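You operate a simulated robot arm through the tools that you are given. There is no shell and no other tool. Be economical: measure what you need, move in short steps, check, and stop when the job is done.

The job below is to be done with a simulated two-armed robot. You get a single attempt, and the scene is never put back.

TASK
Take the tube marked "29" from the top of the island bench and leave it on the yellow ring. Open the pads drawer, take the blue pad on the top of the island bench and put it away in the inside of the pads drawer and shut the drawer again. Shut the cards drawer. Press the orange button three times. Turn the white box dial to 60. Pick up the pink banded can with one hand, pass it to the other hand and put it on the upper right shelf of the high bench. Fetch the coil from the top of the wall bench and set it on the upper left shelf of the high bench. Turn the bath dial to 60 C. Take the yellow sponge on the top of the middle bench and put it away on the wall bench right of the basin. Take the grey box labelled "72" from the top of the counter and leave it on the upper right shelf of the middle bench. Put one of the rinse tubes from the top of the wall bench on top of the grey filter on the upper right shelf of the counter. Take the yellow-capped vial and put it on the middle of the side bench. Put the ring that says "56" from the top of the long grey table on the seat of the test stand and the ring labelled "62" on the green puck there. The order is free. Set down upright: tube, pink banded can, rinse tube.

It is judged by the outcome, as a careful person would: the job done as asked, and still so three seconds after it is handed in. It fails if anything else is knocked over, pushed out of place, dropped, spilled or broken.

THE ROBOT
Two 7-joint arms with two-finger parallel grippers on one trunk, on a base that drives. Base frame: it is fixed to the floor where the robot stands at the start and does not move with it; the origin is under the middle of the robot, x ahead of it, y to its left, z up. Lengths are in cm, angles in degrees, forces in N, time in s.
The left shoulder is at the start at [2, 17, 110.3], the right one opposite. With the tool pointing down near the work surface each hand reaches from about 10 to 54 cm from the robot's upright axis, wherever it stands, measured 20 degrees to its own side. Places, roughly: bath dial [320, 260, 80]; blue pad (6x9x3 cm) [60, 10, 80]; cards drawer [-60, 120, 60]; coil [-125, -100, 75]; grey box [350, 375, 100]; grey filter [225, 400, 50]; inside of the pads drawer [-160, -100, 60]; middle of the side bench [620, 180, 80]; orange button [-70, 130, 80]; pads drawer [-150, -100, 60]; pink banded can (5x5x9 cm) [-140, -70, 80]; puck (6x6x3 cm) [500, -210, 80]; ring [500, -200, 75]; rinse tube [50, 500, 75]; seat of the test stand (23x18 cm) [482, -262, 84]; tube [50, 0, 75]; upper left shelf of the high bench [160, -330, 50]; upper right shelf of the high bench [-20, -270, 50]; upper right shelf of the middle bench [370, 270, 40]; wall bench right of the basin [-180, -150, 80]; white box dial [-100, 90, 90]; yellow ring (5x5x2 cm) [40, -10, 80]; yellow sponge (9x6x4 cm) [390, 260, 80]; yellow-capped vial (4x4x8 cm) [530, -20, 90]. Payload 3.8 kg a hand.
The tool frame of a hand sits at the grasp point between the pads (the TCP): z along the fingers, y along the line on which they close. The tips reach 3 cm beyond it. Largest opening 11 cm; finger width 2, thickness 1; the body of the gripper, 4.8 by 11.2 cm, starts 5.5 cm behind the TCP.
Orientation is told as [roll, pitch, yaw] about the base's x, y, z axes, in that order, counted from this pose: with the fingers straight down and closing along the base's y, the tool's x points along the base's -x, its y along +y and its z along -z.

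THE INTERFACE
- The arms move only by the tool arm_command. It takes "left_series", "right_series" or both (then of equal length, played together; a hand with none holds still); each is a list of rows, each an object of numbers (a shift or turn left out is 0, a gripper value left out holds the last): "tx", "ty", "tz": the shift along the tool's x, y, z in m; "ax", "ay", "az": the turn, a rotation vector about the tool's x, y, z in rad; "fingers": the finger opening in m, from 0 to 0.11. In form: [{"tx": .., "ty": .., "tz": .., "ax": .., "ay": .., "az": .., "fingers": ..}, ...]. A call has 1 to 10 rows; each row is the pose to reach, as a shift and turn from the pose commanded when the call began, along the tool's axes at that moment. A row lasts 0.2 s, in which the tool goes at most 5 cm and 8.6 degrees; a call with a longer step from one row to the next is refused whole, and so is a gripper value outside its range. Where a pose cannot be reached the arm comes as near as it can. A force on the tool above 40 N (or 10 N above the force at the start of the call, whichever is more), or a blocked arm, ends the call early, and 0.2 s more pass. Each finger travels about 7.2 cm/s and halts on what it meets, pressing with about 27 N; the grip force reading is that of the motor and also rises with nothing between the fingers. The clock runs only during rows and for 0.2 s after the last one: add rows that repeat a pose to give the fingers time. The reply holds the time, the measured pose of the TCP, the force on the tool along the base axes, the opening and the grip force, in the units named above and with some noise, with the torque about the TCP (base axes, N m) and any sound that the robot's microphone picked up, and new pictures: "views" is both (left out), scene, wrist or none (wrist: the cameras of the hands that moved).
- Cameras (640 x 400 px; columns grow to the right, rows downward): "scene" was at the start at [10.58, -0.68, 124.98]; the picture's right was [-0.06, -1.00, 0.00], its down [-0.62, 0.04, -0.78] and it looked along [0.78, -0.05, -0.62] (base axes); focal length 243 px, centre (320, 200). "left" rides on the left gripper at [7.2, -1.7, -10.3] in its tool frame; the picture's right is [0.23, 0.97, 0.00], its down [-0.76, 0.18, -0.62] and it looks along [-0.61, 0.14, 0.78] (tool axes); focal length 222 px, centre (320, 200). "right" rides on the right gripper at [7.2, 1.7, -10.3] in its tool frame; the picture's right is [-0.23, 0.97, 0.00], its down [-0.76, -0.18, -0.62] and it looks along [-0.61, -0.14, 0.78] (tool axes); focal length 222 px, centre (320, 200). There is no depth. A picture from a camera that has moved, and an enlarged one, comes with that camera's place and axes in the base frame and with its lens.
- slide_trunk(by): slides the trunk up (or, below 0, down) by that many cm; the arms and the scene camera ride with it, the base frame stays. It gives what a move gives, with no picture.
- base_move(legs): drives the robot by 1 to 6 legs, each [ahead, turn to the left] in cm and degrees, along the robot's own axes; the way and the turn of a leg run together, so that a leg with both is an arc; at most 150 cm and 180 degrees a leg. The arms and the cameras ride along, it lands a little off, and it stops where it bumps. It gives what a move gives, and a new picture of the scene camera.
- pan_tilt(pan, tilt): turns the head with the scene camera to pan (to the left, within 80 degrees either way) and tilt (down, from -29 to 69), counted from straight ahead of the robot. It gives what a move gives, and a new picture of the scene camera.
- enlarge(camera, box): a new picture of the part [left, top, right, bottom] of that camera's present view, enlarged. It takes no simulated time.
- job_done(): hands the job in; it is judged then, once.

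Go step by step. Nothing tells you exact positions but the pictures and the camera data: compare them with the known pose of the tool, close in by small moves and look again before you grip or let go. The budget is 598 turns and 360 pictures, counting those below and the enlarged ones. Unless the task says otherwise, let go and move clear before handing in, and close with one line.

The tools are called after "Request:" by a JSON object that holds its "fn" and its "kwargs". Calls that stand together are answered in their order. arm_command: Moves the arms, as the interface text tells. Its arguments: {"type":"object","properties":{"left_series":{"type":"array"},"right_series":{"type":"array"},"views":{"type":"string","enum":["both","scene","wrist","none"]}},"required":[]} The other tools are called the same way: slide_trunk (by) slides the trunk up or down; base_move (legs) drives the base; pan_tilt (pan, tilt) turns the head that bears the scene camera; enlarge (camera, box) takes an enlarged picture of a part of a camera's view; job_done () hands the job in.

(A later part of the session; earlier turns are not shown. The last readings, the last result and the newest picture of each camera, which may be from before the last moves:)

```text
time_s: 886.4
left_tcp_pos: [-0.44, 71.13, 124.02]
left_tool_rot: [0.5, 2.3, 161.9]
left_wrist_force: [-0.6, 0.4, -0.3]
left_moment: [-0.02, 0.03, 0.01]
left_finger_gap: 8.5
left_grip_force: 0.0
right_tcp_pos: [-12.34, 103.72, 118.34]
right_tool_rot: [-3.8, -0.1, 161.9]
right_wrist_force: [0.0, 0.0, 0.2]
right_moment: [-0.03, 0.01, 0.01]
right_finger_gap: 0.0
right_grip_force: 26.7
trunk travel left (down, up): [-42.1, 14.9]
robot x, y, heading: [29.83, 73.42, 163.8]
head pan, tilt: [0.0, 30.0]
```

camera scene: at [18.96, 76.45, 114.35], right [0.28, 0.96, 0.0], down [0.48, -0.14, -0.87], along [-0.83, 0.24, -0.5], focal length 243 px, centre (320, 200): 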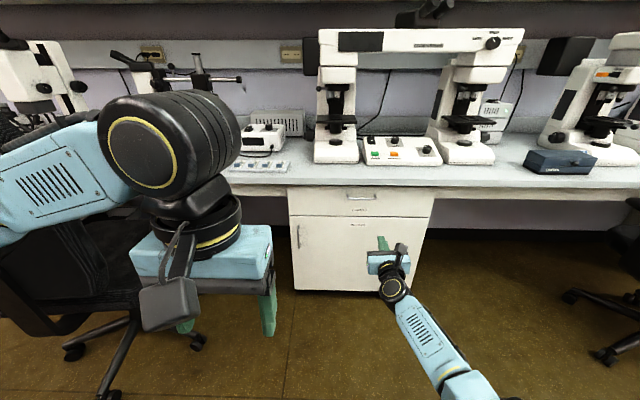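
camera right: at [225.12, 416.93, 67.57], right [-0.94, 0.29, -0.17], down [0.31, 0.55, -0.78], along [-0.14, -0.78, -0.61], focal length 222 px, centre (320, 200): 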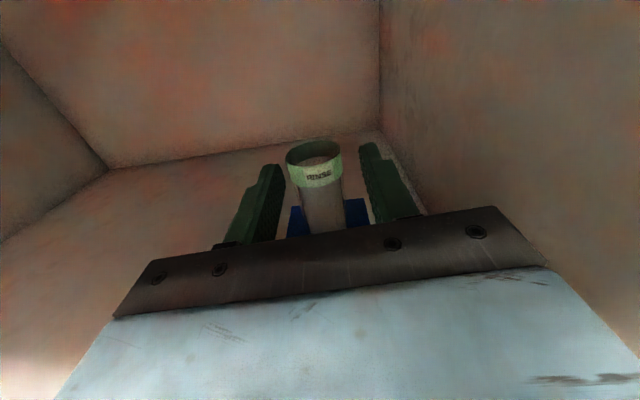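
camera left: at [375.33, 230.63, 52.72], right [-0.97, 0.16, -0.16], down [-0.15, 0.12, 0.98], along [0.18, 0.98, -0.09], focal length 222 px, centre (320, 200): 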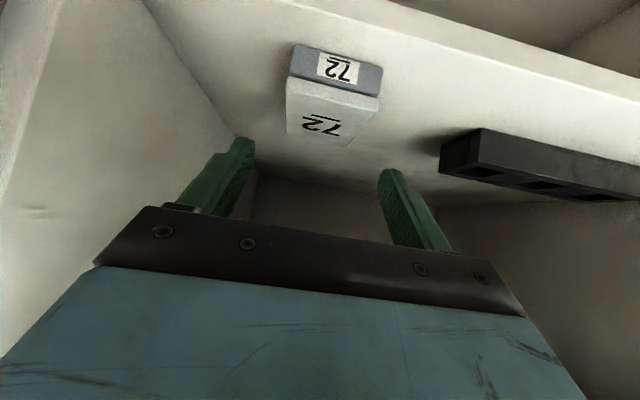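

Right hand is tool-down again. The microscope bridge is above the button box, so I'll press with a 45°-pitched hand. Move into position first.

Request:
{"fn": "base_move", "kwargs": {"legs": [[0, -30], [26, 0], [0, 30], [22, 0]]}}

Request:
{"fn": "slide_trunk", "kwargs": {"by": -12}}

Request:
{"fn": "arm_command", "kwargs": {"right_series": [{"ay": -0.112, "tx": -0.01, "tz": 0.01}, {"ay": -0.224, "tx": -0.02, "tz": 0.02}, {"ay": -0.336, "tx": -0.03, "tz": 0.03}, {"ay": -0.448, "tx": -0.04, "tz": 0.04}, {"ay": -0.56, "tx": -0.05, "tz": 0.06}, {"ay": -0.672, "tx": -0.06, "tz": 0.08}, {"ay": -0.785, "tx": -0.06, "tz": 0.1}, {"ay": -0.785, "tx": -0.06, "tz": 0.1}], "views": "wrist"}}

```text
time_s: 892.5
left_tcp_pos: [-39.31, 95.7, 123.91]
left_tool_rot: [0.5, 2.3, 162.0]
left_wrist_force: [-0.7, -0.4, 0.2]
left_moment: [0.0, -0.03, 0.02]
left_finger_gap: 8.5
left_grip_force: 0.1
right_tcp_pos: [-51.28, 128.18, 118.19]
right_tool_rot: [-3.6, -0.2, 162.1]
right_wrist_force: [-0.5, -1.2, -0.1]
right_moment: [0.06, -0.01, 0.0]
right_finger_gap: 0.0
right_grip_force: 26.8
trunk travel left (down, up): [-42.1, 14.9]
robot x, y, heading: [-9.3, 98.13, 163.6]
head pan, tilt: [0.0, 30.0]
camera scene: at [-19.98, 100.92, 148.34], right [0.28, 0.96, 0.0], down [0.48, -0.14, -0.87], along [-0.83, 0.24, -0.5], focal length 243 px, centre (320, 200)
```

scene: 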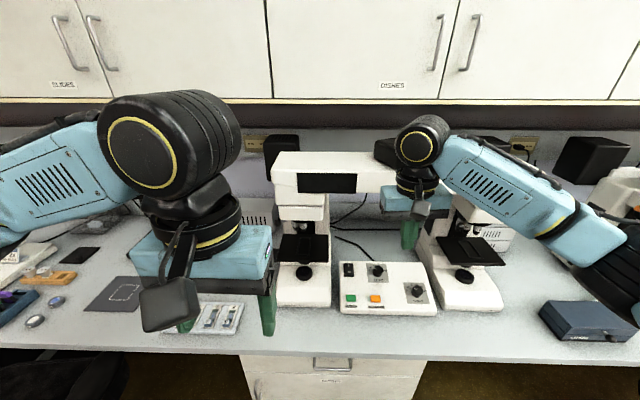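

```text
time_s: 894.0
left_tcp_pos: [-39.18, 95.7, 112.09]
left_tool_rot: [0.5, 2.3, 161.8]
left_wrist_force: [-0.3, 0.1, 0.4]
left_moment: [-0.02, 0.02, -0.02]
left_finger_gap: 8.5
left_grip_force: 0.1
right_tcp_pos: [-51.2, 128.3, 106.32]
right_tool_rot: [-3.7, -0.3, 162.1]
right_wrist_force: [0.8, -0.1, 0.7]
right_moment: [0.01, 0.0, -0.06]
right_finger_gap: 0.04
right_grip_force: 27.1
trunk travel left (down, up): [-30.1, 26.9]
robot x, y, heading: [-9.17, 97.45, 164.0]
head pan, tilt: [0.0, 30.0]
```

```text
time_s: 895.8
left_tcp_pos: [-39.22, 95.75, 111.95]
left_tool_rot: [0.5, 2.4, 161.9]
left_wrist_force: [0.6, 0.3, 1.2]
left_moment: [0.0, 0.03, 0.01]
left_finger_gap: 8.51
left_grip_force: 0.1
right_tcp_pos: [-56.68, 130.71, 96.03]
right_tool_rot: [-5.2, -45.2, 165.7]
right_wrist_force: [0.3, 0.4, 0.4]
right_moment: [-0.05, -0.02, -0.02]
right_finger_gap: 0.01
right_grip_force: 26.8
trunk travel left (down, up): [-30.1, 26.9]
robot x, y, heading: [-9.2, 97.99, 164.0]
head pan, tilt: [0.0, 30.0]
camera right: at [-45.48, 125.15, 98.3], right [-0.45, -0.88, 0.1], down [-0.05, 0.14, 0.99], along [-0.89, 0.44, -0.11], focal length 222 px, centre (320, 200)
```

right: 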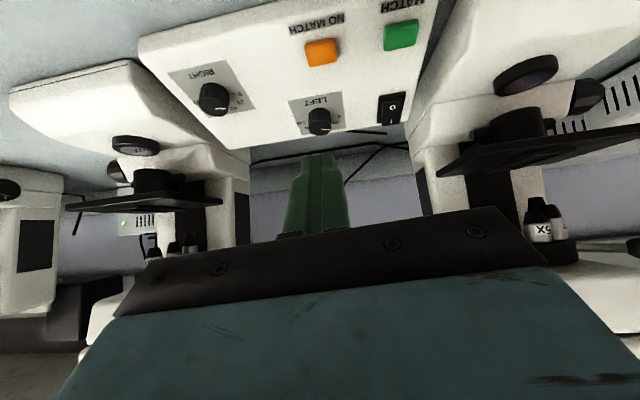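

The orange "NO MATCH" button is triangulated at [-66.3, 133.5, 79.4]. I'll bring the closed fingertips just above it.

Request:
{"fn": "arm_command", "kwargs": {"right_series": [{"tx": 0.007, "ty": 0.003, "tz": 0.04}, {"tx": 0.014, "ty": 0.006, "tz": 0.08}, {"tx": 0.021, "ty": 0.01, "tz": 0.115}, {"tx": 0.0285, "ty": 0.0127, "tz": 0.149}, {"tx": 0.0285, "ty": 0.0127, "tz": 0.149}], "views": "wrist"}}

```text
time_s: 897.0
left_tcp_pos: [-39.16, 95.65, 111.93]
left_tool_rot: [0.5, 2.3, 161.8]
left_wrist_force: [0.1, 0.3, -0.3]
left_moment: [0.0, -0.02, 0.01]
left_finger_gap: 8.52
left_grip_force: 0.2
right_tcp_pos: [-64.94, 132.64, 83.77]
right_tool_rot: [-5.1, -45.3, 165.7]
right_wrist_force: [-0.1, -1.1, 1.0]
right_moment: [-0.03, -0.03, 0.01]
right_finger_gap: 0.0
right_grip_force: 27.2
trunk travel left (down, up): [-30.1, 26.9]
robot x, y, heading: [-9.03, 97.69, 163.8]
head pan, tilt: [0.0, 30.0]
camera right: at [-53.74, 127.12, 85.9], right [-0.45, -0.89, 0.1], down [-0.05, 0.14, 0.99], along [-0.89, 0.44, -0.11], focal length 222 px, centre (320, 200)
```

right: 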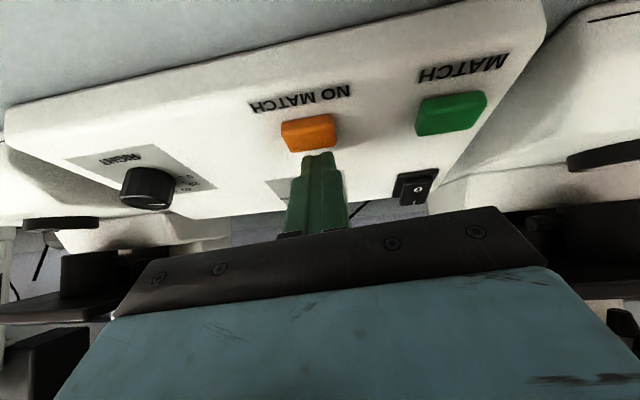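

The tip is about 1.5 cm above the button. Press down gently.

Request:
{"fn": "arm_command", "kwargs": {"right_series": [{"tx": 0.0085, "ty": 0.0008, "tz": 0.0084}, {"tx": 0.0113, "ty": 0.001, "tz": 0.0112}, {"tx": 0.0134, "ty": 0.0013, "tz": 0.0133}, {"tx": 0.0156, "ty": 0.0015, "tz": 0.0154}, {"tx": 0.017, "ty": 0.0016, "tz": 0.0168}], "views": "none"}}

```text
time_s: 897.9
left_tcp_pos: [-39.24, 95.65, 111.9]
left_tool_rot: [0.6, 2.3, 161.9]
left_wrist_force: [1.1, 0.4, 0.3]
left_moment: [-0.04, -0.09, -0.01]
left_finger_gap: 8.5
left_grip_force: 0.1
right_tcp_pos: [-65.8, 132.92, 82.86]
right_tool_rot: [-4.9, -46.6, 165.6]
right_wrist_force: [-4.0, -0.3, 9.8]
right_moment: [-0.16, -0.64, -0.08]
right_finger_gap: 0.01
right_grip_force: 26.6
trunk travel left (down, up): [-30.1, 26.9]
robot x, y, heading: [-8.78, 98.17, 163.7]
head pan, tilt: [0.0, 30.0]
heard: click
stopped in row 4 (right hand): the force on the tool passed its limit at 43 N (the readings are from after the stop); the commanded pose is now the measured one
```

A click: first press. Lift 1.2 cm and press again.

Request:
{"fn": "arm_command", "kwargs": {"right_series": [{"tx": -0.006, "tz": -0.006}, {"tx": -0.011, "tz": -0.011}, {"tx": -0.011, "tz": -0.011}], "views": "none"}}

Request:
{"fn": "arm_command", "kwargs": {"right_series": [{"tx": 0.006, "tz": 0.006}, {"tx": 0.009, "tz": 0.009}, {"tx": 0.011, "tz": 0.011}, {"tx": 0.013, "tz": 0.013}, {"tx": 0.015, "tz": 0.015}, {"tx": 0.017, "tz": 0.017}], "views": "none"}}

```text
time_s: 898.7
left_tcp_pos: [-39.21, 95.73, 112.03]
left_tool_rot: [0.5, 2.4, 161.9]
left_wrist_force: [1.1, 0.5, -0.9]
left_moment: [0.03, -0.01, -0.01]
left_finger_gap: 8.47
left_grip_force: 0.0
right_tcp_pos: [-65.5, 132.83, 83.91]
right_tool_rot: [-5.0, -45.9, 165.5]
right_wrist_force: [1.0, -0.1, 0.4]
right_moment: [-0.02, -0.01, 0.03]
right_finger_gap: 0.0
right_grip_force: 27.3
trunk travel left (down, up): [-30.1, 26.9]
robot x, y, heading: [-9.24, 98.2, 163.6]
head pan, tilt: [0.0, 30.0]
```

```text
time_s: 900.1
left_tcp_pos: [-39.13, 95.69, 112.11]
left_tool_rot: [0.4, 2.2, 161.8]
left_wrist_force: [-0.1, 0.9, 0.4]
left_moment: [0.01, 0.0, 0.0]
left_finger_gap: 8.5
left_grip_force: 0.1
right_tcp_pos: [-65.91, 133.05, 82.86]
right_tool_rot: [-4.8, -47.6, 165.7]
right_wrist_force: [-0.5, -0.3, 12.3]
right_moment: [-0.02, 0.2, -0.12]
right_finger_gap: 0.03
right_grip_force: 26.7
trunk travel left (down, up): [-30.1, 26.9]
robot x, y, heading: [-8.78, 98.19, 163.7]
head pan, tilt: [0.0, 30.0]
heard: click
stopped in row 6 (right hand): the force on the tool passed its limit at 41 N (the readings are from after the stop); the commanded pose is now the measured one
```

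Second click. Once more.

Request:
{"fn": "arm_command", "kwargs": {"right_series": [{"tx": -0.006, "tz": -0.006}, {"tx": -0.011, "tz": -0.011}, {"tx": -0.011, "tz": -0.011}], "views": "none"}}

Request:
{"fn": "arm_command", "kwargs": {"right_series": [{"tx": 0.006, "tz": 0.006}, {"tx": 0.009, "tz": 0.009}, {"tx": 0.011, "tz": 0.011}, {"tx": 0.013, "tz": 0.013}, {"tx": 0.015, "tz": 0.015}, {"tx": 0.017, "tz": 0.017}], "views": "none"}}

```text
time_s: 900.9
left_tcp_pos: [-39.17, 95.57, 111.97]
left_tool_rot: [0.5, 2.3, 161.9]
left_wrist_force: [0.3, -0.2, -0.8]
left_moment: [0.0, -0.01, 0.04]
left_finger_gap: 8.5
left_grip_force: 0.0
right_tcp_pos: [-65.84, 132.94, 83.99]
right_tool_rot: [-4.8, -47.1, 165.6]
right_wrist_force: [0.8, 0.1, -0.2]
right_moment: [0.02, 0.01, 0.0]
right_finger_gap: 0.01
right_grip_force: 26.7
trunk travel left (down, up): [-30.1, 26.9]
robot x, y, heading: [-8.82, 98.16, 163.7]
head pan, tilt: [0.0, 30.0]
```

```text
time_s: 902.3
left_tcp_pos: [-38.9, 95.68, 112.01]
left_tool_rot: [0.5, 2.1, 161.8]
left_wrist_force: [0.4, 1.0, -0.5]
left_moment: [0.0, 0.02, 0.0]
left_finger_gap: 8.49
left_grip_force: 0.1
right_tcp_pos: [-66.05, 133.06, 82.94]
right_tool_rot: [-4.8, -48.4, 165.6]
right_wrist_force: [9.6, -2.3, 13.2]
right_moment: [-0.02, -0.07, -0.03]
right_finger_gap: 0.0
right_grip_force: 26.7
trunk travel left (down, up): [-30.1, 26.9]
robot x, y, heading: [-9.22, 97.89, 163.6]
head pan, tilt: [0.0, 30.0]
stopped in row 6 (right hand): the force on the tool passed its limit at 42 N (the readings are from after the stop); the commanded pose is now the measured one
```

No click this time; the tip has crept forward. Lift, move back 0.7 cm, and press again.

Request:
{"fn": "arm_command", "kwargs": {"right_series": [{"tx": -0.006, "tz": -0.006}, {"tx": -0.011, "tz": -0.011}, {"tx": -0.006, "tz": -0.016}, {"tx": -0.006, "tz": -0.016}], "views": "wrist"}}

```text
time_s: 903.3
left_tcp_pos: [-39.13, 95.69, 112.05]
left_tool_rot: [0.5, 2.2, 161.8]
left_wrist_force: [0.5, 1.1, -0.4]
left_moment: [-0.05, 0.02, 0.0]
left_finger_gap: 8.51
left_grip_force: 0.1
right_tcp_pos: [-65.43, 132.79, 83.96]
right_tool_rot: [-4.9, -48.0, 165.7]
right_wrist_force: [-0.4, 0.9, 0.2]
right_moment: [0.01, 0.01, 0.0]
right_finger_gap: 0.0
right_grip_force: 26.7
trunk travel left (down, up): [-30.1, 26.9]
robot x, y, heading: [-9.04, 97.52, 163.4]
head pan, tilt: [0.0, 30.0]
camera right: at [-54.09, 127.2, 85.64], right [-0.45, -0.89, 0.11], down [-0.01, 0.13, 0.99], along [-0.89, 0.44, -0.06], focal length 222 px, centre (320, 200)
```

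right: 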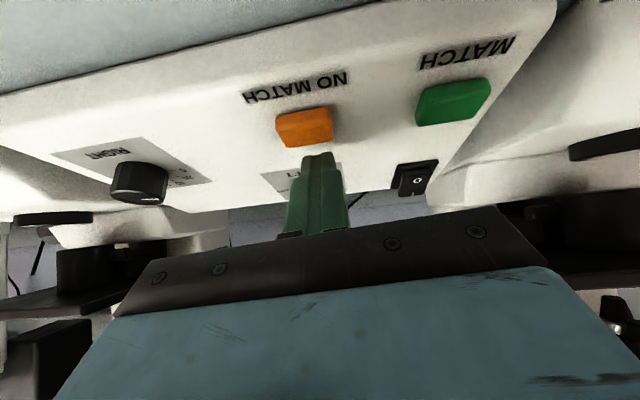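

Request:
{"fn": "arm_command", "kwargs": {"right_series": [{"ty": -0.007}, {"ty": -0.007, "tx": 0.005, "tz": 0.005}, {"ty": -0.007, "tx": 0.008, "tz": 0.008}, {"ty": -0.007, "tx": 0.01, "tz": 0.01}, {"ty": -0.007, "tx": 0.012, "tz": 0.012}, {"ty": -0.007, "tx": 0.014, "tz": 0.014}, {"ty": -0.007, "tx": 0.016, "tz": 0.016}, {"ty": -0.007, "tx": 0.018, "tz": 0.018}], "views": "none"}}

```text
time_s: 905.1
left_tcp_pos: [-39.13, 95.64, 112.04]
left_tool_rot: [0.5, 2.3, 161.8]
left_wrist_force: [-0.1, -1.2, 1.0]
left_moment: [0.03, 0.0, 0.0]
left_finger_gap: 8.48
left_grip_force: 0.1
right_tcp_pos: [-65.77, 133.69, 82.89]
right_tool_rot: [-4.8, -49.6, 165.6]
right_wrist_force: [-1.4, 1.1, 10.3]
right_moment: [0.03, 0.21, -0.04]
right_finger_gap: 0.01
right_grip_force: 27.1
trunk travel left (down, up): [-30.1, 26.9]
robot x, y, heading: [-9.01, 97.93, 163.4]
head pan, tilt: [0.0, 30.0]
heard: click
stopped in row 8 (right hand): the force on the tool passed its limit at 42 N (the readings are from after the stop); the commanded pose is now the measured one
```

Third click. Now retreat the same way and straighten the hand at a safe height.

Request:
{"fn": "arm_command", "kwargs": {"right_series": [{"tx": -0.01, "tz": -0.03}, {"tx": -0.02, "tz": -0.07}, {"tx": -0.028, "tz": -0.11}, {"tx": -0.028, "tz": -0.15}], "views": "none"}}

Request:
{"fn": "arm_command", "kwargs": {"right_series": [{"ay": 0.12, "tx": -0.005, "tz": -0.016}, {"ay": 0.24, "tx": -0.01, "tz": -0.032}, {"ay": 0.36, "tx": -0.015, "tz": -0.048}, {"ay": 0.48, "tx": -0.02, "tz": -0.064}, {"ay": 0.6, "tx": -0.025, "tz": -0.08}, {"ay": 0.72, "tx": -0.03, "tz": -0.096}, {"ay": 0.84, "tx": -0.036, "tz": -0.11}, {"ay": 0.86, "tx": -0.036, "tz": -0.11}], "views": "none"}}

```text
time_s: 906.1
left_tcp_pos: [-39.13, 95.72, 111.97]
left_tool_rot: [0.4, 2.2, 161.8]
left_wrist_force: [1.4, 0.5, -0.9]
left_moment: [0.02, 0.0, 0.02]
left_finger_gap: 8.52
left_grip_force: 0.0
right_tcp_pos: [-56.68, 129.97, 94.28]
right_tool_rot: [-4.8, -49.0, 165.7]
right_wrist_force: [0.1, -0.5, -0.8]
right_moment: [0.0, 0.01, 0.0]
right_finger_gap: 0.02
right_grip_force: 27.4
trunk travel left (down, up): [-30.1, 26.9]
robot x, y, heading: [-8.76, 97.93, 163.8]
head pan, tilt: [0.0, 30.0]
```

```text
time_s: 907.9
left_tcp_pos: [-39.11, 95.69, 112.05]
left_tool_rot: [0.5, 2.1, 161.8]
left_wrist_force: [-1.2, 0.2, -0.1]
left_moment: [0.03, -0.01, 0.0]
left_finger_gap: 8.52
left_grip_force: 0.1
right_tcp_pos: [-58.3, 131.57, 99.86]
right_tool_rot: [-3.1, 0.2, 162.1]
right_wrist_force: [-0.2, 0.2, 0.7]
right_moment: [0.0, 0.01, 0.0]
right_finger_gap: 0.0
right_grip_force: 27.2
right hand out of reach, approached as far as the arm can: row 5, 6, 7, 8
trunk travel left (down, up): [-30.1, 26.9]
robot x, y, heading: [-8.83, 98.16, 163.5]
head pan, tilt: [0.0, 30.0]
```

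Request:
{"fn": "arm_command", "kwargs": {"right_series": [{"tx": 0.02}, {"tx": 0.05}, {"tx": 0.08}, {"tx": 0.1}], "views": "none"}}

```text
time_s: 908.9
left_tcp_pos: [-39.03, 95.84, 112.07]
left_tool_rot: [0.6, 2.2, 161.7]
left_wrist_force: [0.0, -0.5, 0.3]
left_moment: [-0.03, 0.01, 0.01]
left_finger_gap: 8.5
left_grip_force: 0.1
right_tcp_pos: [-54.19, 133.17, 94.54]
right_tool_rot: [-3.5, -0.5, 161.4]
right_wrist_force: [-0.7, 0.1, 0.7]
right_moment: [-0.02, 0.02, 0.0]
right_finger_gap: 0.01
right_grip_force: 26.6
right hand out of reach, approached as far as the arm can: row 1, 2, 3, 4
trunk travel left (down, up): [-30.1, 26.9]
robot x, y, heading: [-9.14, 98.46, 163.5]
head pan, tilt: [0.0, 30.0]
```

The right arm is in the same awkward branch, so I'll back off to free space and use the level/camera-left route to fold it properly.

Request:
{"fn": "base_move", "kwargs": {"legs": [[-38, 0]]}}

Request:
{"fn": "arm_command", "kwargs": {"right_series": [{"ay": -0.14}, {"ay": -0.28}, {"ay": -0.42}, {"ay": -0.56}, {"ay": -0.7}, {"ay": -0.84}, {"ay": -0.98}, {"ay": -1.12}, {"ay": -1.26}, {"ay": -1.4}], "views": "none"}}

Request:
{"fn": "arm_command", "kwargs": {"right_series": [{"az": 0.145}, {"az": 0.29}, {"az": 0.435}, {"az": 0.58}, {"az": 0.725}, {"az": 0.87}, {"az": 1.015}, {"az": 1.16}, {"az": 1.305}, {"az": 1.45}], "views": "none"}}

```text
time_s: 911.3
left_tcp_pos: [-2.85, 85.06, 111.95]
left_tool_rot: [0.5, 2.1, 161.8]
left_wrist_force: [-0.2, -0.2, -0.3]
left_moment: [-0.03, -0.01, 0.0]
left_finger_gap: 8.5
left_grip_force: 0.1
right_tcp_pos: [-17.65, 122.51, 94.22]
right_tool_rot: [-3.8, -0.1, 161.4]
right_wrist_force: [-0.1, -0.1, -0.5]
right_moment: [-0.02, 0.02, 0.03]
right_finger_gap: 0.01
right_grip_force: 26.8
trunk travel left (down, up): [-30.1, 26.9]
robot x, y, heading: [27.32, 87.22, 163.4]
head pan, tilt: [0.0, 30.0]
camera scene: at [16.56, 90.27, 136.35], right [0.28, 0.96, 0.0], down [0.48, -0.14, -0.87], along [-0.83, 0.24, -0.5], focal length 243 px, centre (320, 200)
```

scene: 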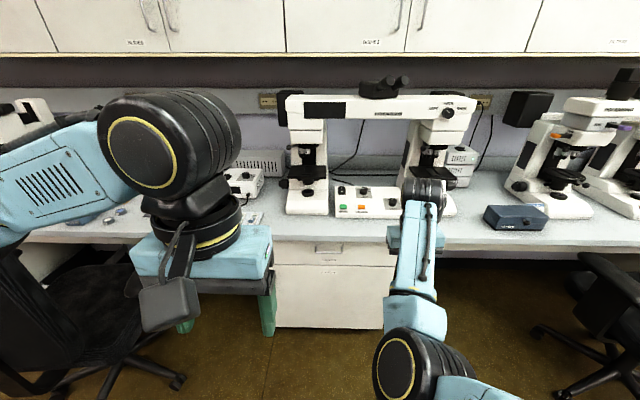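

```text
time_s: 913.5
left_tcp_pos: [-2.74, 85.13, 111.99]
left_tool_rot: [0.5, 2.3, 161.8]
left_wrist_force: [-0.1, 0.5, 0.0]
left_moment: [-0.03, -0.01, 0.01]
left_finger_gap: 8.51
left_grip_force: 0.1
right_tcp_pos: [-17.63, 122.35, 94.28]
right_tool_rot: [-21.4, -79.5, -177.6]
right_wrist_force: [-1.0, 0.7, 0.7]
right_moment: [-0.02, 0.0, 0.04]
right_finger_gap: 0.0
right_grip_force: 26.9
trunk travel left (down, up): [-30.1, 26.9]
robot x, y, heading: [27.31, 87.25, 163.7]
head pan, tilt: [0.0, 30.0]
```

```text
time_s: 915.7
left_tcp_pos: [-2.76, 85.03, 112.01]
left_tool_rot: [0.5, 2.4, 161.9]
left_wrist_force: [0.2, -0.5, 0.2]
left_moment: [-0.03, -0.02, 0.0]
left_finger_gap: 8.51
left_grip_force: 0.1
right_tcp_pos: [-17.45, 123.09, 94.01]
right_tool_rot: [80.0, -12.1, 72.6]
right_wrist_force: [-0.7, -0.4, -0.2]
right_moment: [0.0, 0.01, 0.0]
right_finger_gap: 0.0
right_grip_force: 27.5
trunk travel left (down, up): [-30.1, 26.9]
robot x, y, heading: [27.39, 87.95, 163.6]
head pan, tilt: [0.0, 30.0]
```

Request:
{"fn": "arm_command", "kwargs": {"right_series": [{"ax": 0.0806, "ay": 0.0806, "az": -0.0806, "ty": 0.02}, {"ax": 0.1612, "ay": 0.1612, "az": -0.1612, "ty": 0.04, "tz": -0.01}, {"ax": 0.2418, "ay": 0.2418, "az": -0.2418, "ty": 0.06, "tz": -0.02}, {"ax": 0.3224, "ay": 0.3224, "az": -0.3224, "ty": 0.08, "tz": -0.04}, {"ax": 0.403, "ay": 0.403, "az": -0.403, "ty": 0.1, "tz": -0.06}, {"ax": 0.4836, "ay": 0.4836, "az": -0.4836, "ty": 0.12, "tz": -0.08}, {"ax": 0.5642, "ay": 0.5642, "az": -0.5642, "ty": 0.14, "tz": -0.1}, {"ax": 0.6448, "ay": 0.6448, "az": -0.6448, "ty": 0.16, "tz": -0.12}, {"ax": 0.7254, "ay": 0.7254, "az": -0.7254, "ty": 0.18, "tz": -0.14}, {"ax": 0.806, "ay": 0.806, "az": -0.806, "ty": 0.18, "tz": -0.16}], "views": "none"}}

Request:
{"fn": "arm_command", "kwargs": {"right_series": [{"ax": 0.0806, "ay": 0.0806, "az": -0.0806}, {"ax": 0.1612, "ay": 0.1612, "az": -0.1612}, {"ax": 0.2418, "ay": 0.2418, "az": -0.2418}, {"ax": 0.3224, "ay": 0.3224, "az": -0.3224}, {"ax": 0.403, "ay": 0.403, "az": -0.403}], "views": "none"}}

```text
time_s: 918.1
left_tcp_pos: [-2.59, 84.99, 111.98]
left_tool_rot: [0.5, 2.1, 161.8]
left_wrist_force: [0.9, -0.6, -0.8]
left_moment: [0.05, 0.01, 0.01]
left_finger_gap: 8.52
left_grip_force: 0.0
right_tcp_pos: [-18.42, 119.72, 99.38]
right_tool_rot: [11.2, -15.1, 135.8]
right_wrist_force: [1.2, -0.5, 1.8]
right_moment: [0.03, 0.04, 0.03]
right_finger_gap: 0.0
right_grip_force: 26.4
right hand out of reach, approached as far as the arm can: row 7, 8, 9, 10
trunk travel left (down, up): [-30.1, 26.9]
robot x, y, heading: [27.31, 87.49, 163.6]
head pan, tilt: [0.0, 30.0]
stopped in row 10 (right hand): the arm was blocked; the commanded pose is now the measured one
```

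```text
time_s: 919.3
left_tcp_pos: [-2.79, 85.0, 112.0]
left_tool_rot: [0.4, 2.4, 161.9]
left_wrist_force: [0.1, 0.6, 1.4]
left_moment: [-0.01, 0.0, 0.02]
left_finger_gap: 8.51
left_grip_force: 0.1
right_tcp_pos: [-21.31, 120.97, 98.29]
right_tool_rot: [-13.7, 8.9, 158.1]
right_wrist_force: [-0.6, 0.7, -0.1]
right_moment: [0.02, -0.01, -0.01]
right_finger_gap: 0.01
right_grip_force: 27.0
right hand out of reach, approached as far as the arm can: row 1, 2, 3, 4, 5
trunk travel left (down, up): [-30.1, 26.9]
robot x, y, heading: [27.79, 87.16, 163.7]
head pan, tilt: [0.0, 30.0]
```

Request:
{"fn": "arm_command", "kwargs": {"right_series": [{"ax": -0.0806, "ay": -0.0806, "az": 0.0806}, {"ax": -0.1612, "ay": -0.1612, "az": 0.1612}, {"ax": -0.2418, "ay": -0.2418, "az": 0.2418}, {"ax": -0.3224, "ay": -0.3224, "az": 0.3224}, {"ax": -0.403, "ay": -0.403, "az": 0.403}, {"ax": -0.4836, "ay": -0.4836, "az": 0.4836}, {"ax": -0.5642, "ay": -0.5642, "az": 0.5642}, {"ax": -0.6448, "ay": -0.6448, "az": 0.6448}, {"ax": -0.7254, "ay": -0.7254, "az": 0.7254}, {"ax": -0.806, "ay": -0.806, "az": 0.806}], "views": "none"}}

Request:
{"fn": "arm_command", "kwargs": {"right_series": [{"ax": -0.0806, "ay": -0.0806, "az": 0.0806}, {"ax": -0.1612, "ay": -0.1612, "az": 0.1612}, {"ax": -0.2418, "ay": -0.2418, "az": 0.2418}, {"ax": -0.3224, "ay": -0.3224, "az": 0.3224}, {"ax": -0.403, "ay": -0.403, "az": 0.403}], "views": "none"}}

Request:
{"fn": "arm_command", "kwargs": {"right_series": [{"az": 0.145}, {"az": 0.29}, {"az": 0.435}, {"az": 0.58}, {"az": 0.725}, {"az": 0.87}, {"az": 1.015}, {"az": 1.16}, {"az": 1.305}, {"az": 1.45}], "views": "none"}}

```text
time_s: 921.5
left_tcp_pos: [-2.78, 85.08, 112.03]
left_tool_rot: [0.4, 2.2, 161.8]
left_wrist_force: [-0.5, 0.0, -0.2]
left_moment: [-0.01, 0.0, 0.02]
left_finger_gap: 8.51
left_grip_force: 0.2
right_tcp_pos: [-20.74, 123.12, 98.22]
right_tool_rot: [45.9, -26.0, 101.4]
right_wrist_force: [-0.1, 0.2, 0.8]
right_moment: [0.02, -0.01, -0.02]
right_finger_gap: 0.01
right_grip_force: 26.6
trunk travel left (down, up): [-30.1, 26.9]
robot x, y, heading: [27.23, 87.3, 163.4]
head pan, tilt: [0.0, 30.0]
```

```text
time_s: 922.7
left_tcp_pos: [-2.93, 85.2, 112.05]
left_tool_rot: [0.5, 2.4, 161.7]
left_wrist_force: [0.5, -0.2, -0.4]
left_moment: [0.02, 0.02, -0.01]
left_finger_gap: 8.53
left_grip_force: 0.0
right_tcp_pos: [-20.91, 121.65, 98.17]
right_tool_rot: [81.3, -14.2, 69.8]
right_wrist_force: [-0.2, 0.5, 0.0]
right_moment: [-0.01, -0.04, 0.0]
right_finger_gap: 0.02
right_grip_force: 26.9
trunk travel left (down, up): [-30.1, 26.9]
robot x, y, heading: [27.23, 87.67, 163.6]
head pan, tilt: [0.0, 30.0]
```

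```text
time_s: 924.9
left_tcp_pos: [-2.83, 85.23, 111.9]
left_tool_rot: [0.5, 2.3, 161.8]
left_wrist_force: [0.4, 1.0, -0.2]
left_moment: [-0.03, 0.0, 0.06]
left_finger_gap: 8.49
left_grip_force: 0.1
right_tcp_pos: [-20.96, 121.54, 98.01]
right_tool_rot: [67.0, 67.1, 46.5]
right_wrist_force: [0.7, 0.5, -0.6]
right_moment: [0.01, -0.01, 0.0]
right_finger_gap: 0.0
right_grip_force: 26.9
trunk travel left (down, up): [-30.1, 26.9]
robot x, y, heading: [27.21, 87.39, 163.7]
head pan, tilt: [0.0, 30.0]
```

Request:
{"fn": "arm_command", "kwargs": {"right_series": [{"tx": -0.02, "tz": 0.02, "az": 0.1}, {"tx": -0.04, "tz": 0.04, "az": 0.2}, {"tx": -0.06, "tz": 0.06, "az": 0.2}, {"tx": -0.08, "tz": 0.08, "az": 0.2}, {"tx": -0.1, "tz": 0.1, "az": 0.2}], "views": "none"}}

Request:
{"fn": "arm_command", "kwargs": {"right_series": [{"az": -0.145}, {"az": -0.29}, {"az": -0.435}, {"az": -0.58}, {"az": -0.725}, {"az": -0.87}, {"az": -1.015}, {"az": -1.16}, {"az": -1.305}, {"az": -1.45}], "views": "none"}}

Request:
{"fn": "arm_command", "kwargs": {"right_series": [{"az": -0.1}, {"az": -0.171, "tz": -0.02}, {"az": -0.171, "tz": -0.05}, {"az": -0.171, "tz": -0.08}, {"az": -0.171, "tz": -0.12}], "views": "none"}}

```text
time_s: 926.1
left_tcp_pos: [-2.74, 85.18, 111.98]
left_tool_rot: [0.5, 2.3, 161.8]
left_wrist_force: [0.1, 0.4, 0.1]
left_moment: [0.0, -0.01, -0.01]
left_finger_gap: 8.5
left_grip_force: 0.1
right_tcp_pos: [-27.61, 127.6, 87.3]
right_tool_rot: [45.3, 77.5, 24.1]
right_wrist_force: [0.1, 0.6, -0.4]
right_moment: [0.03, 0.0, 0.01]
right_finger_gap: 0.02
right_grip_force: 26.8
trunk travel left (down, up): [-30.1, 26.9]
robot x, y, heading: [27.37, 87.82, 163.8]
head pan, tilt: [0.0, 30.0]
```

```text
time_s: 928.3
left_tcp_pos: [-2.78, 85.21, 111.95]
left_tool_rot: [0.5, 2.4, 161.8]
left_wrist_force: [0.1, 0.1, 0.5]
left_moment: [0.03, -0.04, -0.04]
left_finger_gap: 8.51
left_grip_force: 0.0
right_tcp_pos: [-27.55, 127.6, 87.32]
right_tool_rot: [81.2, -2.3, 68.4]
right_wrist_force: [0.1, -0.2, 0.3]
right_moment: [0.01, 0.0, -0.03]
right_finger_gap: 0.0
right_grip_force: 27.2
trunk travel left (down, up): [-30.1, 26.9]
robot x, y, heading: [27.27, 87.42, 163.9]
head pan, tilt: [0.0, 30.0]
```

```text
time_s: 929.5
left_tcp_pos: [-2.75, 85.12, 112.05]
left_tool_rot: [0.5, 2.2, 161.7]
left_wrist_force: [0.2, 0.0, 0.0]
left_moment: [0.0, -0.02, -0.03]
left_finger_gap: 8.53
left_grip_force: 0.0
right_tcp_pos: [-16.69, 124.3, 90.33]
right_tool_rot: [82.5, -13.6, 69.5]
right_wrist_force: [-0.8, 0.0, 0.3]
right_moment: [0.02, 0.02, 0.01]
right_finger_gap: 0.0
right_grip_force: 27.5
trunk travel left (down, up): [-30.1, 26.9]
robot x, y, heading: [27.21, 87.2, 163.9]
head pan, tilt: [0.0, 30.0]
```

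Request:
{"fn": "arm_command", "kwargs": {"right_series": [{"ax": 0.0806, "ay": 0.0806, "az": -0.0806, "ty": 0.01}, {"ax": 0.1612, "ay": 0.1612, "az": -0.1612, "ty": 0.03}, {"ax": 0.2418, "ay": 0.2418, "az": -0.2418, "ty": 0.05}, {"ax": 0.3224, "ay": 0.3224, "az": -0.3224, "ty": 0.07}, {"ax": 0.403, "ay": 0.403, "az": -0.403, "ty": 0.09}, {"ax": 0.4836, "ay": 0.4836, "az": -0.4836, "ty": 0.11, "tz": -0.02}, {"ax": 0.5642, "ay": 0.5642, "az": -0.5642, "ty": 0.13, "tz": -0.04}, {"ax": 0.6448, "ay": 0.6448, "az": -0.6448, "ty": 0.15, "tz": -0.06}, {"ax": 0.7254, "ay": 0.7254, "az": -0.7254, "ty": 0.17, "tz": -0.08}, {"ax": 0.806, "ay": 0.806, "az": -0.806, "ty": 0.19, "tz": -0.08}], "views": "none"}}

Request:
{"fn": "arm_command", "kwargs": {"right_series": [{"ax": 0.0806, "ay": 0.0806, "az": -0.0806}, {"ax": 0.1612, "ay": 0.1612, "az": -0.1612}, {"ax": 0.2418, "ay": 0.2418, "az": -0.2418}, {"ax": 0.3224, "ay": 0.3224, "az": -0.3224}, {"ax": 0.403, "ay": 0.403, "az": -0.403}], "views": "none"}}

```text
time_s: 931.7
left_tcp_pos: [-2.93, 84.99, 111.94]
left_tool_rot: [0.5, 2.3, 161.9]
left_wrist_force: [-0.4, -0.5, 0.4]
left_moment: [0.05, 0.02, -0.03]
left_finger_gap: 8.52
left_grip_force: 0.2
right_tcp_pos: [-19.9, 120.97, 101.67]
right_tool_rot: [11.7, -14.7, 134.4]
right_wrist_force: [0.4, 1.0, -0.3]
right_moment: [0.02, -0.02, 0.0]
right_finger_gap: 0.0
right_grip_force: 26.5
right hand out of reach, approached as far as the arm can: row 8, 9, 10
trunk travel left (down, up): [-30.1, 26.9]
robot x, y, heading: [27.1, 87.38, 163.8]
head pan, tilt: [0.0, 30.0]
```

```text
time_s: 932.9
left_tcp_pos: [-2.74, 85.18, 112.0]
left_tool_rot: [0.5, 2.4, 161.7]
left_wrist_force: [1.0, 0.9, 0.4]
left_moment: [0.0, 0.01, -0.01]
left_finger_gap: 8.51
left_grip_force: 0.0
right_tcp_pos: [-22.59, 120.87, 101.55]
right_tool_rot: [-12.1, 9.0, 158.1]
right_wrist_force: [0.4, 0.0, -0.7]
right_moment: [0.0, 0.03, -0.03]
right_finger_gap: 0.0
right_grip_force: 27.1
right hand out of reach, approached as far as the arm can: row 1, 2, 3, 4, 5
trunk travel left (down, up): [-30.1, 26.9]
robot x, y, heading: [26.97, 87.58, 163.6]
head pan, tilt: [0.0, 30.0]
```

Request:
{"fn": "arm_command", "kwargs": {"right_series": [{"ax": -0.07, "ay": -0.052, "az": -0.033, "tx": 0.03}, {"ax": -0.14, "ay": -0.105, "az": -0.065, "tx": 0.06, "tz": -0.02}, {"ax": -0.211, "ay": -0.157, "az": -0.098, "tx": 0.1, "tz": -0.03}, {"ax": -0.211, "ay": -0.157, "az": -0.098, "tx": 0.14, "tz": -0.03}, {"ax": -0.211, "ay": -0.157, "az": -0.098, "tx": 0.18, "tz": -0.03}, {"ax": -0.211, "ay": -0.157, "az": -0.098, "tx": 0.2, "tz": -0.03}], "views": "none"}}

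```text
time_s: 934.3
left_tcp_pos: [-2.83, 85.2, 111.95]
left_tool_rot: [0.5, 2.2, 161.8]
left_wrist_force: [-0.6, 1.2, 0.5]
left_moment: [-0.01, 0.0, -0.04]
left_finger_gap: 8.47
left_grip_force: 0.0
right_tcp_pos: [-22.26, 122.13, 101.09]
right_tool_rot: [0.6, 0.5, 164.5]
right_wrist_force: [0.5, -0.6, -0.1]
right_moment: [0.03, -0.03, 0.0]
right_finger_gap: 0.0
right_grip_force: 27.3
right hand out of reach, approached as far as the arm can: row 1, 2, 3, 4, 5, 6
trunk travel left (down, up): [-30.1, 26.9]
robot x, y, heading: [27.19, 87.41, 163.7]
head pan, tilt: [0.0, 30.0]
```

Let me look at the white box's dial before deciding how to reach it.

Request:
{"fn": "enlarge", "kwargs": {"camera": "scene", "box": [220, 145, 300, 205]}}

```text
6.67 times, centred on (260, 175) of scene
camera zoom: at [16.47, 90.33, 136.34], right [0.28, 0.96, 0.0], down [0.48, -0.14, -0.87], along [-0.83, 0.24, -0.5], focal length 1623 px, centre (720, 367)
```

zoom: 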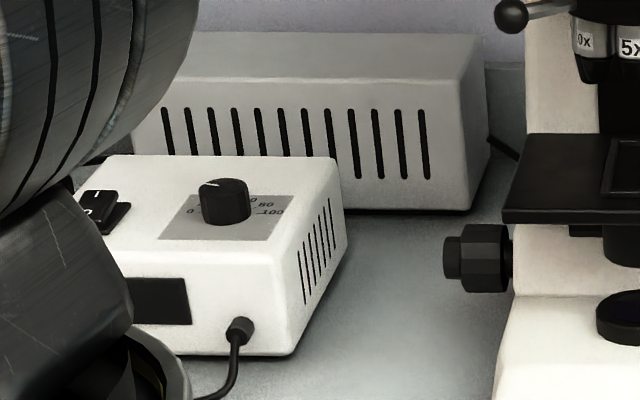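

The dial is on the box's top with a 0–100 half-circle scale. I'll swing the right arm out to the side, then bring the left hand within reach.

Request:
{"fn": "arm_command", "kwargs": {"right_series": [{"ty": -0.045, "tx": -0.13}, {"ty": -0.09, "tx": -0.11}, {"ty": -0.135, "tx": -0.08}, {"ty": -0.18, "tx": -0.06}, {"ty": -0.22, "tx": -0.03}, {"ty": -0.26, "tx": 0.0}, {"ty": -0.3, "tx": 0.03}, {"ty": -0.34, "tx": 0.06}, {"ty": -0.38, "tx": 0.09}, {"ty": -0.42, "tx": 0.12}], "views": "none"}}

```text
refused: row 1 steps farther than a row can; nothing moved
```

Request:
{"fn": "arm_command", "kwargs": {"right_series": [{"ty": -0.045, "tx": 0.01}, {"ty": -0.09, "tx": 0.02}, {"ty": -0.135, "tx": 0.03}, {"ty": -0.18, "tx": 0.04}, {"ty": -0.225, "tx": 0.05}, {"ty": -0.27, "tx": 0.06}, {"ty": -0.315, "tx": 0.07}, {"ty": -0.36, "tx": 0.08}, {"ty": -0.405, "tx": 0.09}, {"ty": -0.45, "tx": 0.1}], "views": "none"}}

```text
time_s: 936.5
left_tcp_pos: [-2.68, 85.17, 111.99]
left_tool_rot: [0.5, 2.2, 161.8]
left_wrist_force: [-0.2, -0.2, 0.2]
left_moment: [-0.01, -0.01, 0.02]
left_finger_gap: 8.48
left_grip_force: 0.2
right_tcp_pos: [-0.2, 163.39, 100.68]
right_tool_rot: [0.6, 0.3, 164.5]
right_wrist_force: [-0.4, 0.7, -0.6]
right_moment: [-0.03, -0.02, 0.02]
right_finger_gap: 0.02
right_grip_force: 27.2
trunk travel left (down, up): [-30.1, 26.9]
robot x, y, heading: [27.37, 87.37, 163.6]
head pan, tilt: [0.0, 30.0]
```

It is now within reach there; try to bring it in to a tucked place.

Request:
{"fn": "arm_command", "kwargs": {"right_series": [{"tx": 0.04}, {"tx": 0.08}, {"tx": 0.12}, {"tx": 0.15, "ty": 0.03}, {"tx": 0.16, "ty": 0.07}, {"tx": 0.16, "ty": 0.115}, {"tx": 0.16, "ty": 0.16}, {"tx": 0.16, "ty": 0.205}, {"tx": 0.16, "ty": 0.25}, {"tx": 0.16, "ty": 0.29}], "views": "none"}}

```text
time_s: 938.7
left_tcp_pos: [-2.87, 85.22, 111.94]
left_tool_rot: [0.5, 2.3, 161.8]
left_wrist_force: [-0.5, -0.3, 1.2]
left_moment: [0.0, 0.02, 0.03]
left_finger_gap: 8.5
left_grip_force: 0.0
right_tcp_pos: [8.55, 135.29, 100.93]
right_tool_rot: [0.6, 0.4, 164.5]
right_wrist_force: [-0.6, -0.3, 0.4]
right_moment: [-0.04, 0.03, -0.01]
right_finger_gap: 0.0
right_grip_force: 27.0
right hand out of reach, approached as far as the arm can: row 10
trunk travel left (down, up): [-30.1, 26.9]
robot x, y, heading: [27.24, 87.28, 163.8]
head pan, tilt: [0.0, 30.0]
```

The right arm is tucked. Now move the base so the dial is within the left hand's reach.

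Request:
{"fn": "base_move", "kwargs": {"legs": [[0, 40], [36, 0], [0, -41], [32, 0]]}}

Request:
{"fn": "arm_command", "kwargs": {"left_series": [{"tx": -0.04, "ty": 0.01, "fingers": 0.06}, {"tx": -0.08, "ty": 0.02}, {"tx": -0.12, "ty": 0.03}, {"tx": -0.16, "ty": 0.03}, {"tx": -0.2, "ty": 0.03}], "views": "wrist"}}

```text
time_s: 946.5
left_tcp_pos: [-66.13, 79.64, 111.98]
left_tool_rot: [0.5, 2.3, 161.5]
left_wrist_force: [0.3, 0.1, -0.2]
left_moment: [0.01, -0.01, -0.01]
left_finger_gap: 8.49
left_grip_force: 0.1
right_tcp_pos: [-54.63, 129.45, 101.11]
right_tool_rot: [0.6, 0.4, 164.2]
right_wrist_force: [-1.0, -0.1, -0.7]
right_moment: [0.04, -0.01, 0.0]
right_finger_gap: 0.02
right_grip_force: 27.3
trunk travel left (down, up): [-30.1, 26.9]
robot x, y, heading: [-36.17, 81.45, 163.2]
head pan, tilt: [0.0, 30.0]
camera scene: at [-46.95, 84.63, 136.34], right [0.29, 0.96, 0.0], down [0.48, -0.14, -0.87], along [-0.83, 0.25, -0.5], focal length 243 px, centre (320, 200)
```

scene: 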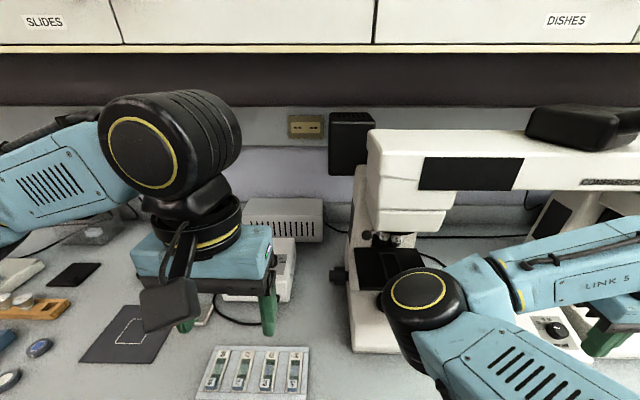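

```text
time_s: 947.7
left_tcp_pos: [-86.16, 83.11, 110.92]
left_tool_rot: [0.5, 2.4, 161.4]
left_wrist_force: [-0.5, 0.0, 0.3]
left_moment: [-0.03, -0.02, 0.01]
left_finger_gap: 5.98
left_grip_force: 0.1
right_tcp_pos: [-54.55, 129.62, 101.04]
right_tool_rot: [0.5, 0.4, 164.2]
right_wrist_force: [0.1, 0.9, 0.2]
right_moment: [-0.01, 0.0, -0.02]
right_finger_gap: 0.0
right_grip_force: 27.0
trunk travel left (down, up): [-30.1, 26.9]
robot x, y, heading: [-36.1, 81.24, 163.1]
head pan, tilt: [0.0, 30.0]
camera left: at [-79.05, 82.69, 121.78], right [-0.1, -1.0, 0.02], down [-0.8, 0.09, 0.59], along [-0.59, 0.04, -0.81], focal length 222 px, centre (320, 200)
```

left: 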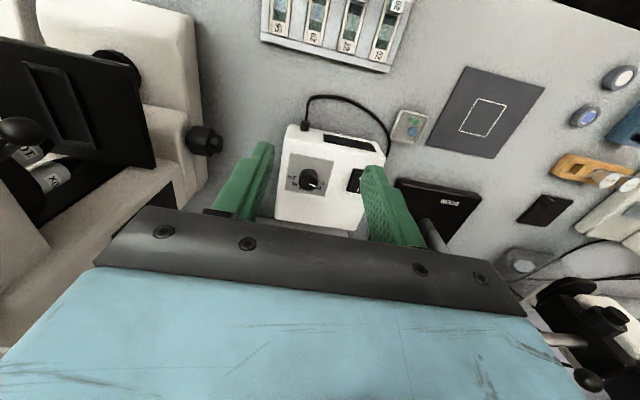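

Request:
{"fn": "enlarge", "kwargs": {"camera": "left", "box": [270, 150, 350, 210]}}

Request:
{"fn": "slide_trunk", "kwargs": {"by": -8}}

Request:
{"fn": "arm_command", "kwargs": {"left_series": [{"tx": -0.04, "ty": 0.004}, {"tx": -0.08, "ty": 0.008, "tz": 0.01}, {"tx": -0.11, "ty": 0.012, "tz": 0.02}, {"tx": -0.13, "ty": 0.012, "tz": 0.04}, {"tx": -0.13, "ty": 0.012, "tz": 0.06}, {"tx": -0.13, "ty": 0.012, "tz": 0.06}], "views": "none"}}

```text
6.67 times, centred on (310, 180) of left
camera zoom: at [-79.05, 82.69, 121.78], right [-0.1, -1.0, 0.02], down [-0.8, 0.09, 0.59], along [-0.59, 0.04, -0.81], focal length 1481 px, centre (387, 333)
```

zoom: 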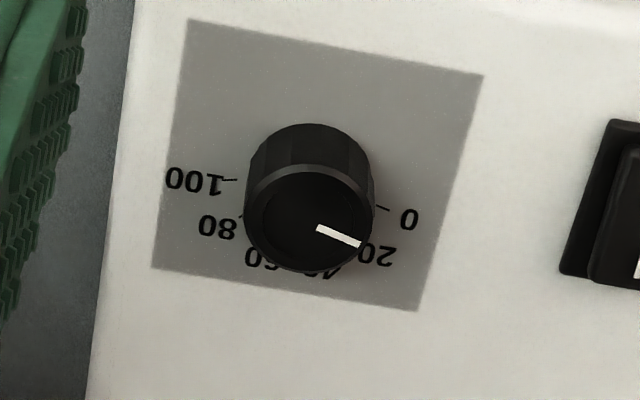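

```text
time_s: 948.9
left_tcp_pos: [-86.15, 83.09, 103.05]
left_tool_rot: [0.4, 2.4, 161.5]
left_wrist_force: [0.7, -0.6, 0.1]
left_moment: [0.0, 0.01, -0.01]
left_finger_gap: 5.97
left_grip_force: 0.0
right_tcp_pos: [-54.57, 129.66, 93.09]
right_tool_rot: [0.6, 0.3, 164.3]
right_wrist_force: [1.0, 0.3, -0.8]
right_moment: [0.0, 0.0, 0.03]
right_finger_gap: 0.0
right_grip_force: 26.9
trunk travel left (down, up): [-22.1, 34.9]
robot x, y, heading: [-36.45, 81.31, 163.3]
head pan, tilt: [0.0, 30.0]
```

```text
time_s: 950.3
left_tcp_pos: [-98.48, 85.86, 96.36]
left_tool_rot: [0.5, 2.2, 161.4]
left_wrist_force: [-0.4, -0.3, -0.6]
left_moment: [0.02, 0.04, 0.0]
left_finger_gap: 6.01
left_grip_force: 0.0
right_tcp_pos: [-54.66, 129.6, 93.09]
right_tool_rot: [0.6, 0.4, 164.2]
right_wrist_force: [1.0, 0.0, -0.3]
right_moment: [0.0, -0.03, 0.04]
right_finger_gap: 0.0
right_grip_force: 27.2
trunk travel left (down, up): [-22.1, 34.9]
robot x, y, heading: [-35.99, 81.48, 163.2]
head pan, tilt: [0.0, 30.0]
```

The pointer is at about 10; 60 is roughly 92° further clockwise. The left hand is right above the dial, so I'll pre-rotate it 90° counter-clockwise and look.

Request:
{"fn": "arm_command", "kwargs": {"left_series": [{"az": -0.145, "fingers": 0.055}, {"az": -0.29}, {"az": -0.435}, {"az": -0.58}, {"az": -0.725}, {"az": -0.87}, {"az": -1.015}, {"az": -1.16}, {"az": -1.305}, {"az": -1.45}], "views": "wrist"}}

```text
time_s: 952.5
left_tcp_pos: [-98.6, 85.88, 96.64]
left_tool_rot: [2.3, -0.3, -115.3]
left_wrist_force: [-0.3, 0.5, 0.2]
left_moment: [-0.01, 0.01, 0.0]
left_finger_gap: 5.48
left_grip_force: 0.0
right_tcp_pos: [-54.59, 129.62, 93.03]
right_tool_rot: [0.6, 0.4, 164.2]
right_wrist_force: [0.2, 0.7, -0.5]
right_moment: [0.0, 0.03, 0.0]
right_finger_gap: 0.0
right_grip_force: 26.9
trunk travel left (down, up): [-22.1, 34.9]
robot x, y, heading: [-36.09, 81.5, 163.4]
head pan, tilt: [0.0, 30.0]
camera left: at [-97.32, 93.43, 106.95], right [0.98, -0.21, 0.04], down [-0.19, -0.75, 0.63], along [-0.1, -0.63, -0.77], focal length 222 px, centre (320, 200)
```

left: 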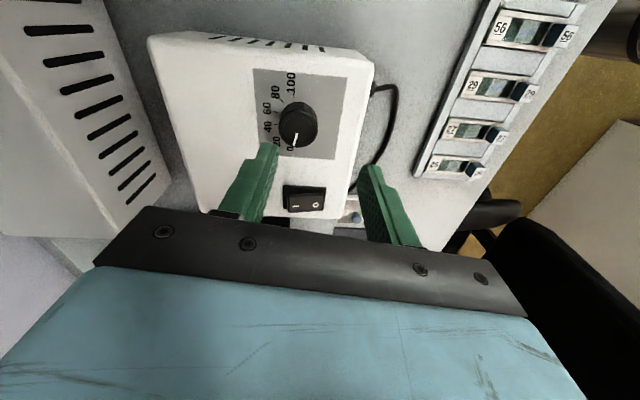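

Request:
{"fn": "arm_command", "kwargs": {"left_series": [{"ty": -0.008, "tz": 0.01}, {"ty": -0.015, "tz": 0.025}, {"ty": -0.015, "tz": 0.04}, {"ty": -0.015, "tz": 0.05}, {"ty": -0.015, "tz": 0.055}], "views": "wrist"}}

```text
time_s: 953.7
left_tcp_pos: [-99.86, 86.37, 90.94]
left_tool_rot: [2.4, -0.2, -115.4]
left_wrist_force: [0.8, -0.1, 0.8]
left_moment: [0.01, 0.01, 0.01]
left_finger_gap: 5.51
left_grip_force: 0.1
right_tcp_pos: [-54.62, 129.59, 92.99]
right_tool_rot: [0.6, 0.3, 164.3]
right_wrist_force: [1.0, -0.2, -1.5]
right_moment: [-0.02, 0.0, 0.01]
right_finger_gap: 0.0
right_grip_force: 26.9
trunk travel left (down, up): [-22.1, 34.9]
robot x, y, heading: [-36.02, 81.66, 163.5]
head pan, tilt: [0.0, 30.0]
camera left: at [-98.44, 93.92, 101.41], right [0.98, -0.21, 0.04], down [-0.19, -0.75, 0.63], along [-0.11, -0.63, -0.77], focal length 222 px, centre (320, 200)
```

left: 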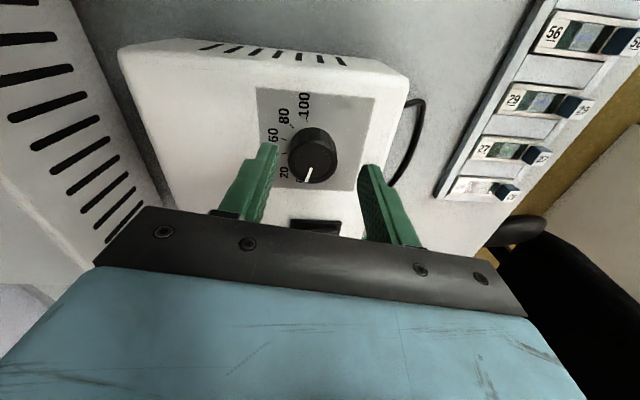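

Request:
{"fn": "arm_command", "kwargs": {"left_series": [{"tx": 0.007, "ty": -0.004}, {"tx": 0.007, "ty": -0.004, "tz": 0.003, "fingers": 0.04}, {"tx": 0.007, "ty": -0.004, "tz": 0.003, "fingers": 0.025}, {"tx": 0.007, "ty": -0.004, "tz": 0.003, "fingers": 0.015}, {"tx": 0.007, "ty": -0.004, "tz": 0.003, "fingers": 0.015}], "views": "none"}}

```text
time_s: 954.9
left_tcp_pos: [-99.57, 87.16, 90.7]
left_tool_rot: [2.2, -0.2, -115.4]
left_wrist_force: [-3.2, 1.9, 7.5]
left_moment: [0.08, 0.2, -0.03]
left_finger_gap: 1.63
left_grip_force: 1.2
left hand out of reach, approached as far as the arm can: row 1, 2, 3
right_tcp_pos: [-54.49, 129.59, 93.09]
right_tool_rot: [0.6, 0.4, 164.2]
right_wrist_force: [-0.2, 0.1, -0.2]
right_moment: [0.01, -0.02, 0.01]
right_finger_gap: 0.01
right_grip_force: 26.9
trunk travel left (down, up): [-22.1, 34.9]
robot x, y, heading: [-36.34, 81.78, 163.5]
head pan, tilt: [0.0, 30.0]
```

The fingers closed above the knob; it sits lower. I'll open, go 1.8 cm lower, and close again.

Request:
{"fn": "arm_command", "kwargs": {"left_series": [{"tz": -0.006}, {"tz": -0.006, "fingers": 0.035}, {"tz": -0.006, "fingers": 0.05}, {"tz": 0.006}, {"tz": 0.013}, {"tz": 0.017}, {"tz": 0.017}], "views": "wrist"}}

```text
time_s: 956.5
left_tcp_pos: [-99.62, 87.05, 88.96]
left_tool_rot: [2.4, -0.3, -115.4]
left_wrist_force: [0.1, 0.0, -0.2]
left_moment: [0.01, 0.0, -0.02]
left_finger_gap: 5.02
left_grip_force: 0.2
left hand out of reach, approached as far as the arm can: row 5
right_tcp_pos: [-54.46, 129.53, 93.05]
right_tool_rot: [0.6, 0.4, 164.2]
right_wrist_force: [0.2, 0.3, -0.8]
right_moment: [0.0, 0.0, 0.0]
right_finger_gap: 0.0
right_grip_force: 27.2
trunk travel left (down, up): [-22.1, 34.9]
robot x, y, heading: [-36.26, 81.88, 163.5]
head pan, tilt: [0.0, 30.0]
camera left: at [-98.19, 94.63, 99.39], right [0.98, -0.21, 0.04], down [-0.19, -0.75, 0.63], along [-0.11, -0.62, -0.77], focal length 222 px, centre (320, 200)
```

left: 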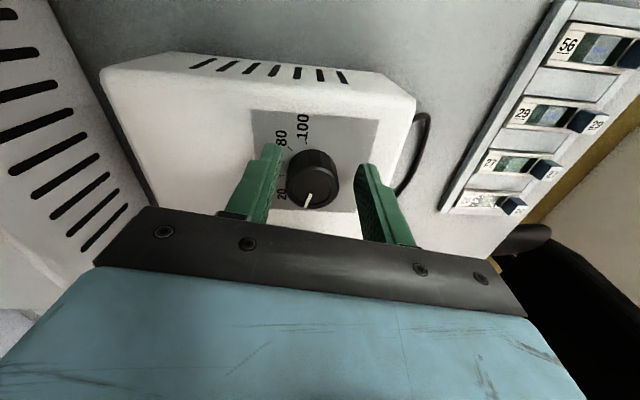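

Request:
{"fn": "arm_command", "kwargs": {"left_series": [{"fingers": 0.035}, {"fingers": 0.02}, {"fingers": 0.015}, {"fingers": 0.015}], "views": "none"}}

```text
time_s: 957.5
left_tcp_pos: [-99.77, 87.22, 88.97]
left_tool_rot: [2.0, -0.2, -115.6]
left_wrist_force: [-16.2, 7.2, -2.3]
left_moment: [0.44, 0.97, -0.22]
left_finger_gap: 3.59
left_grip_force: 44.8
right_tcp_pos: [-54.78, 129.63, 92.97]
right_tool_rot: [0.6, 0.6, 164.3]
right_wrist_force: [0.4, 0.4, -0.3]
right_moment: [-0.02, -0.01, 0.0]
right_finger_gap: 0.0
right_grip_force: 27.5
trunk travel left (down, up): [-22.1, 34.9]
robot x, y, heading: [-36.21, 81.39, 163.3]
head pan, tilt: [0.0, 30.0]
```

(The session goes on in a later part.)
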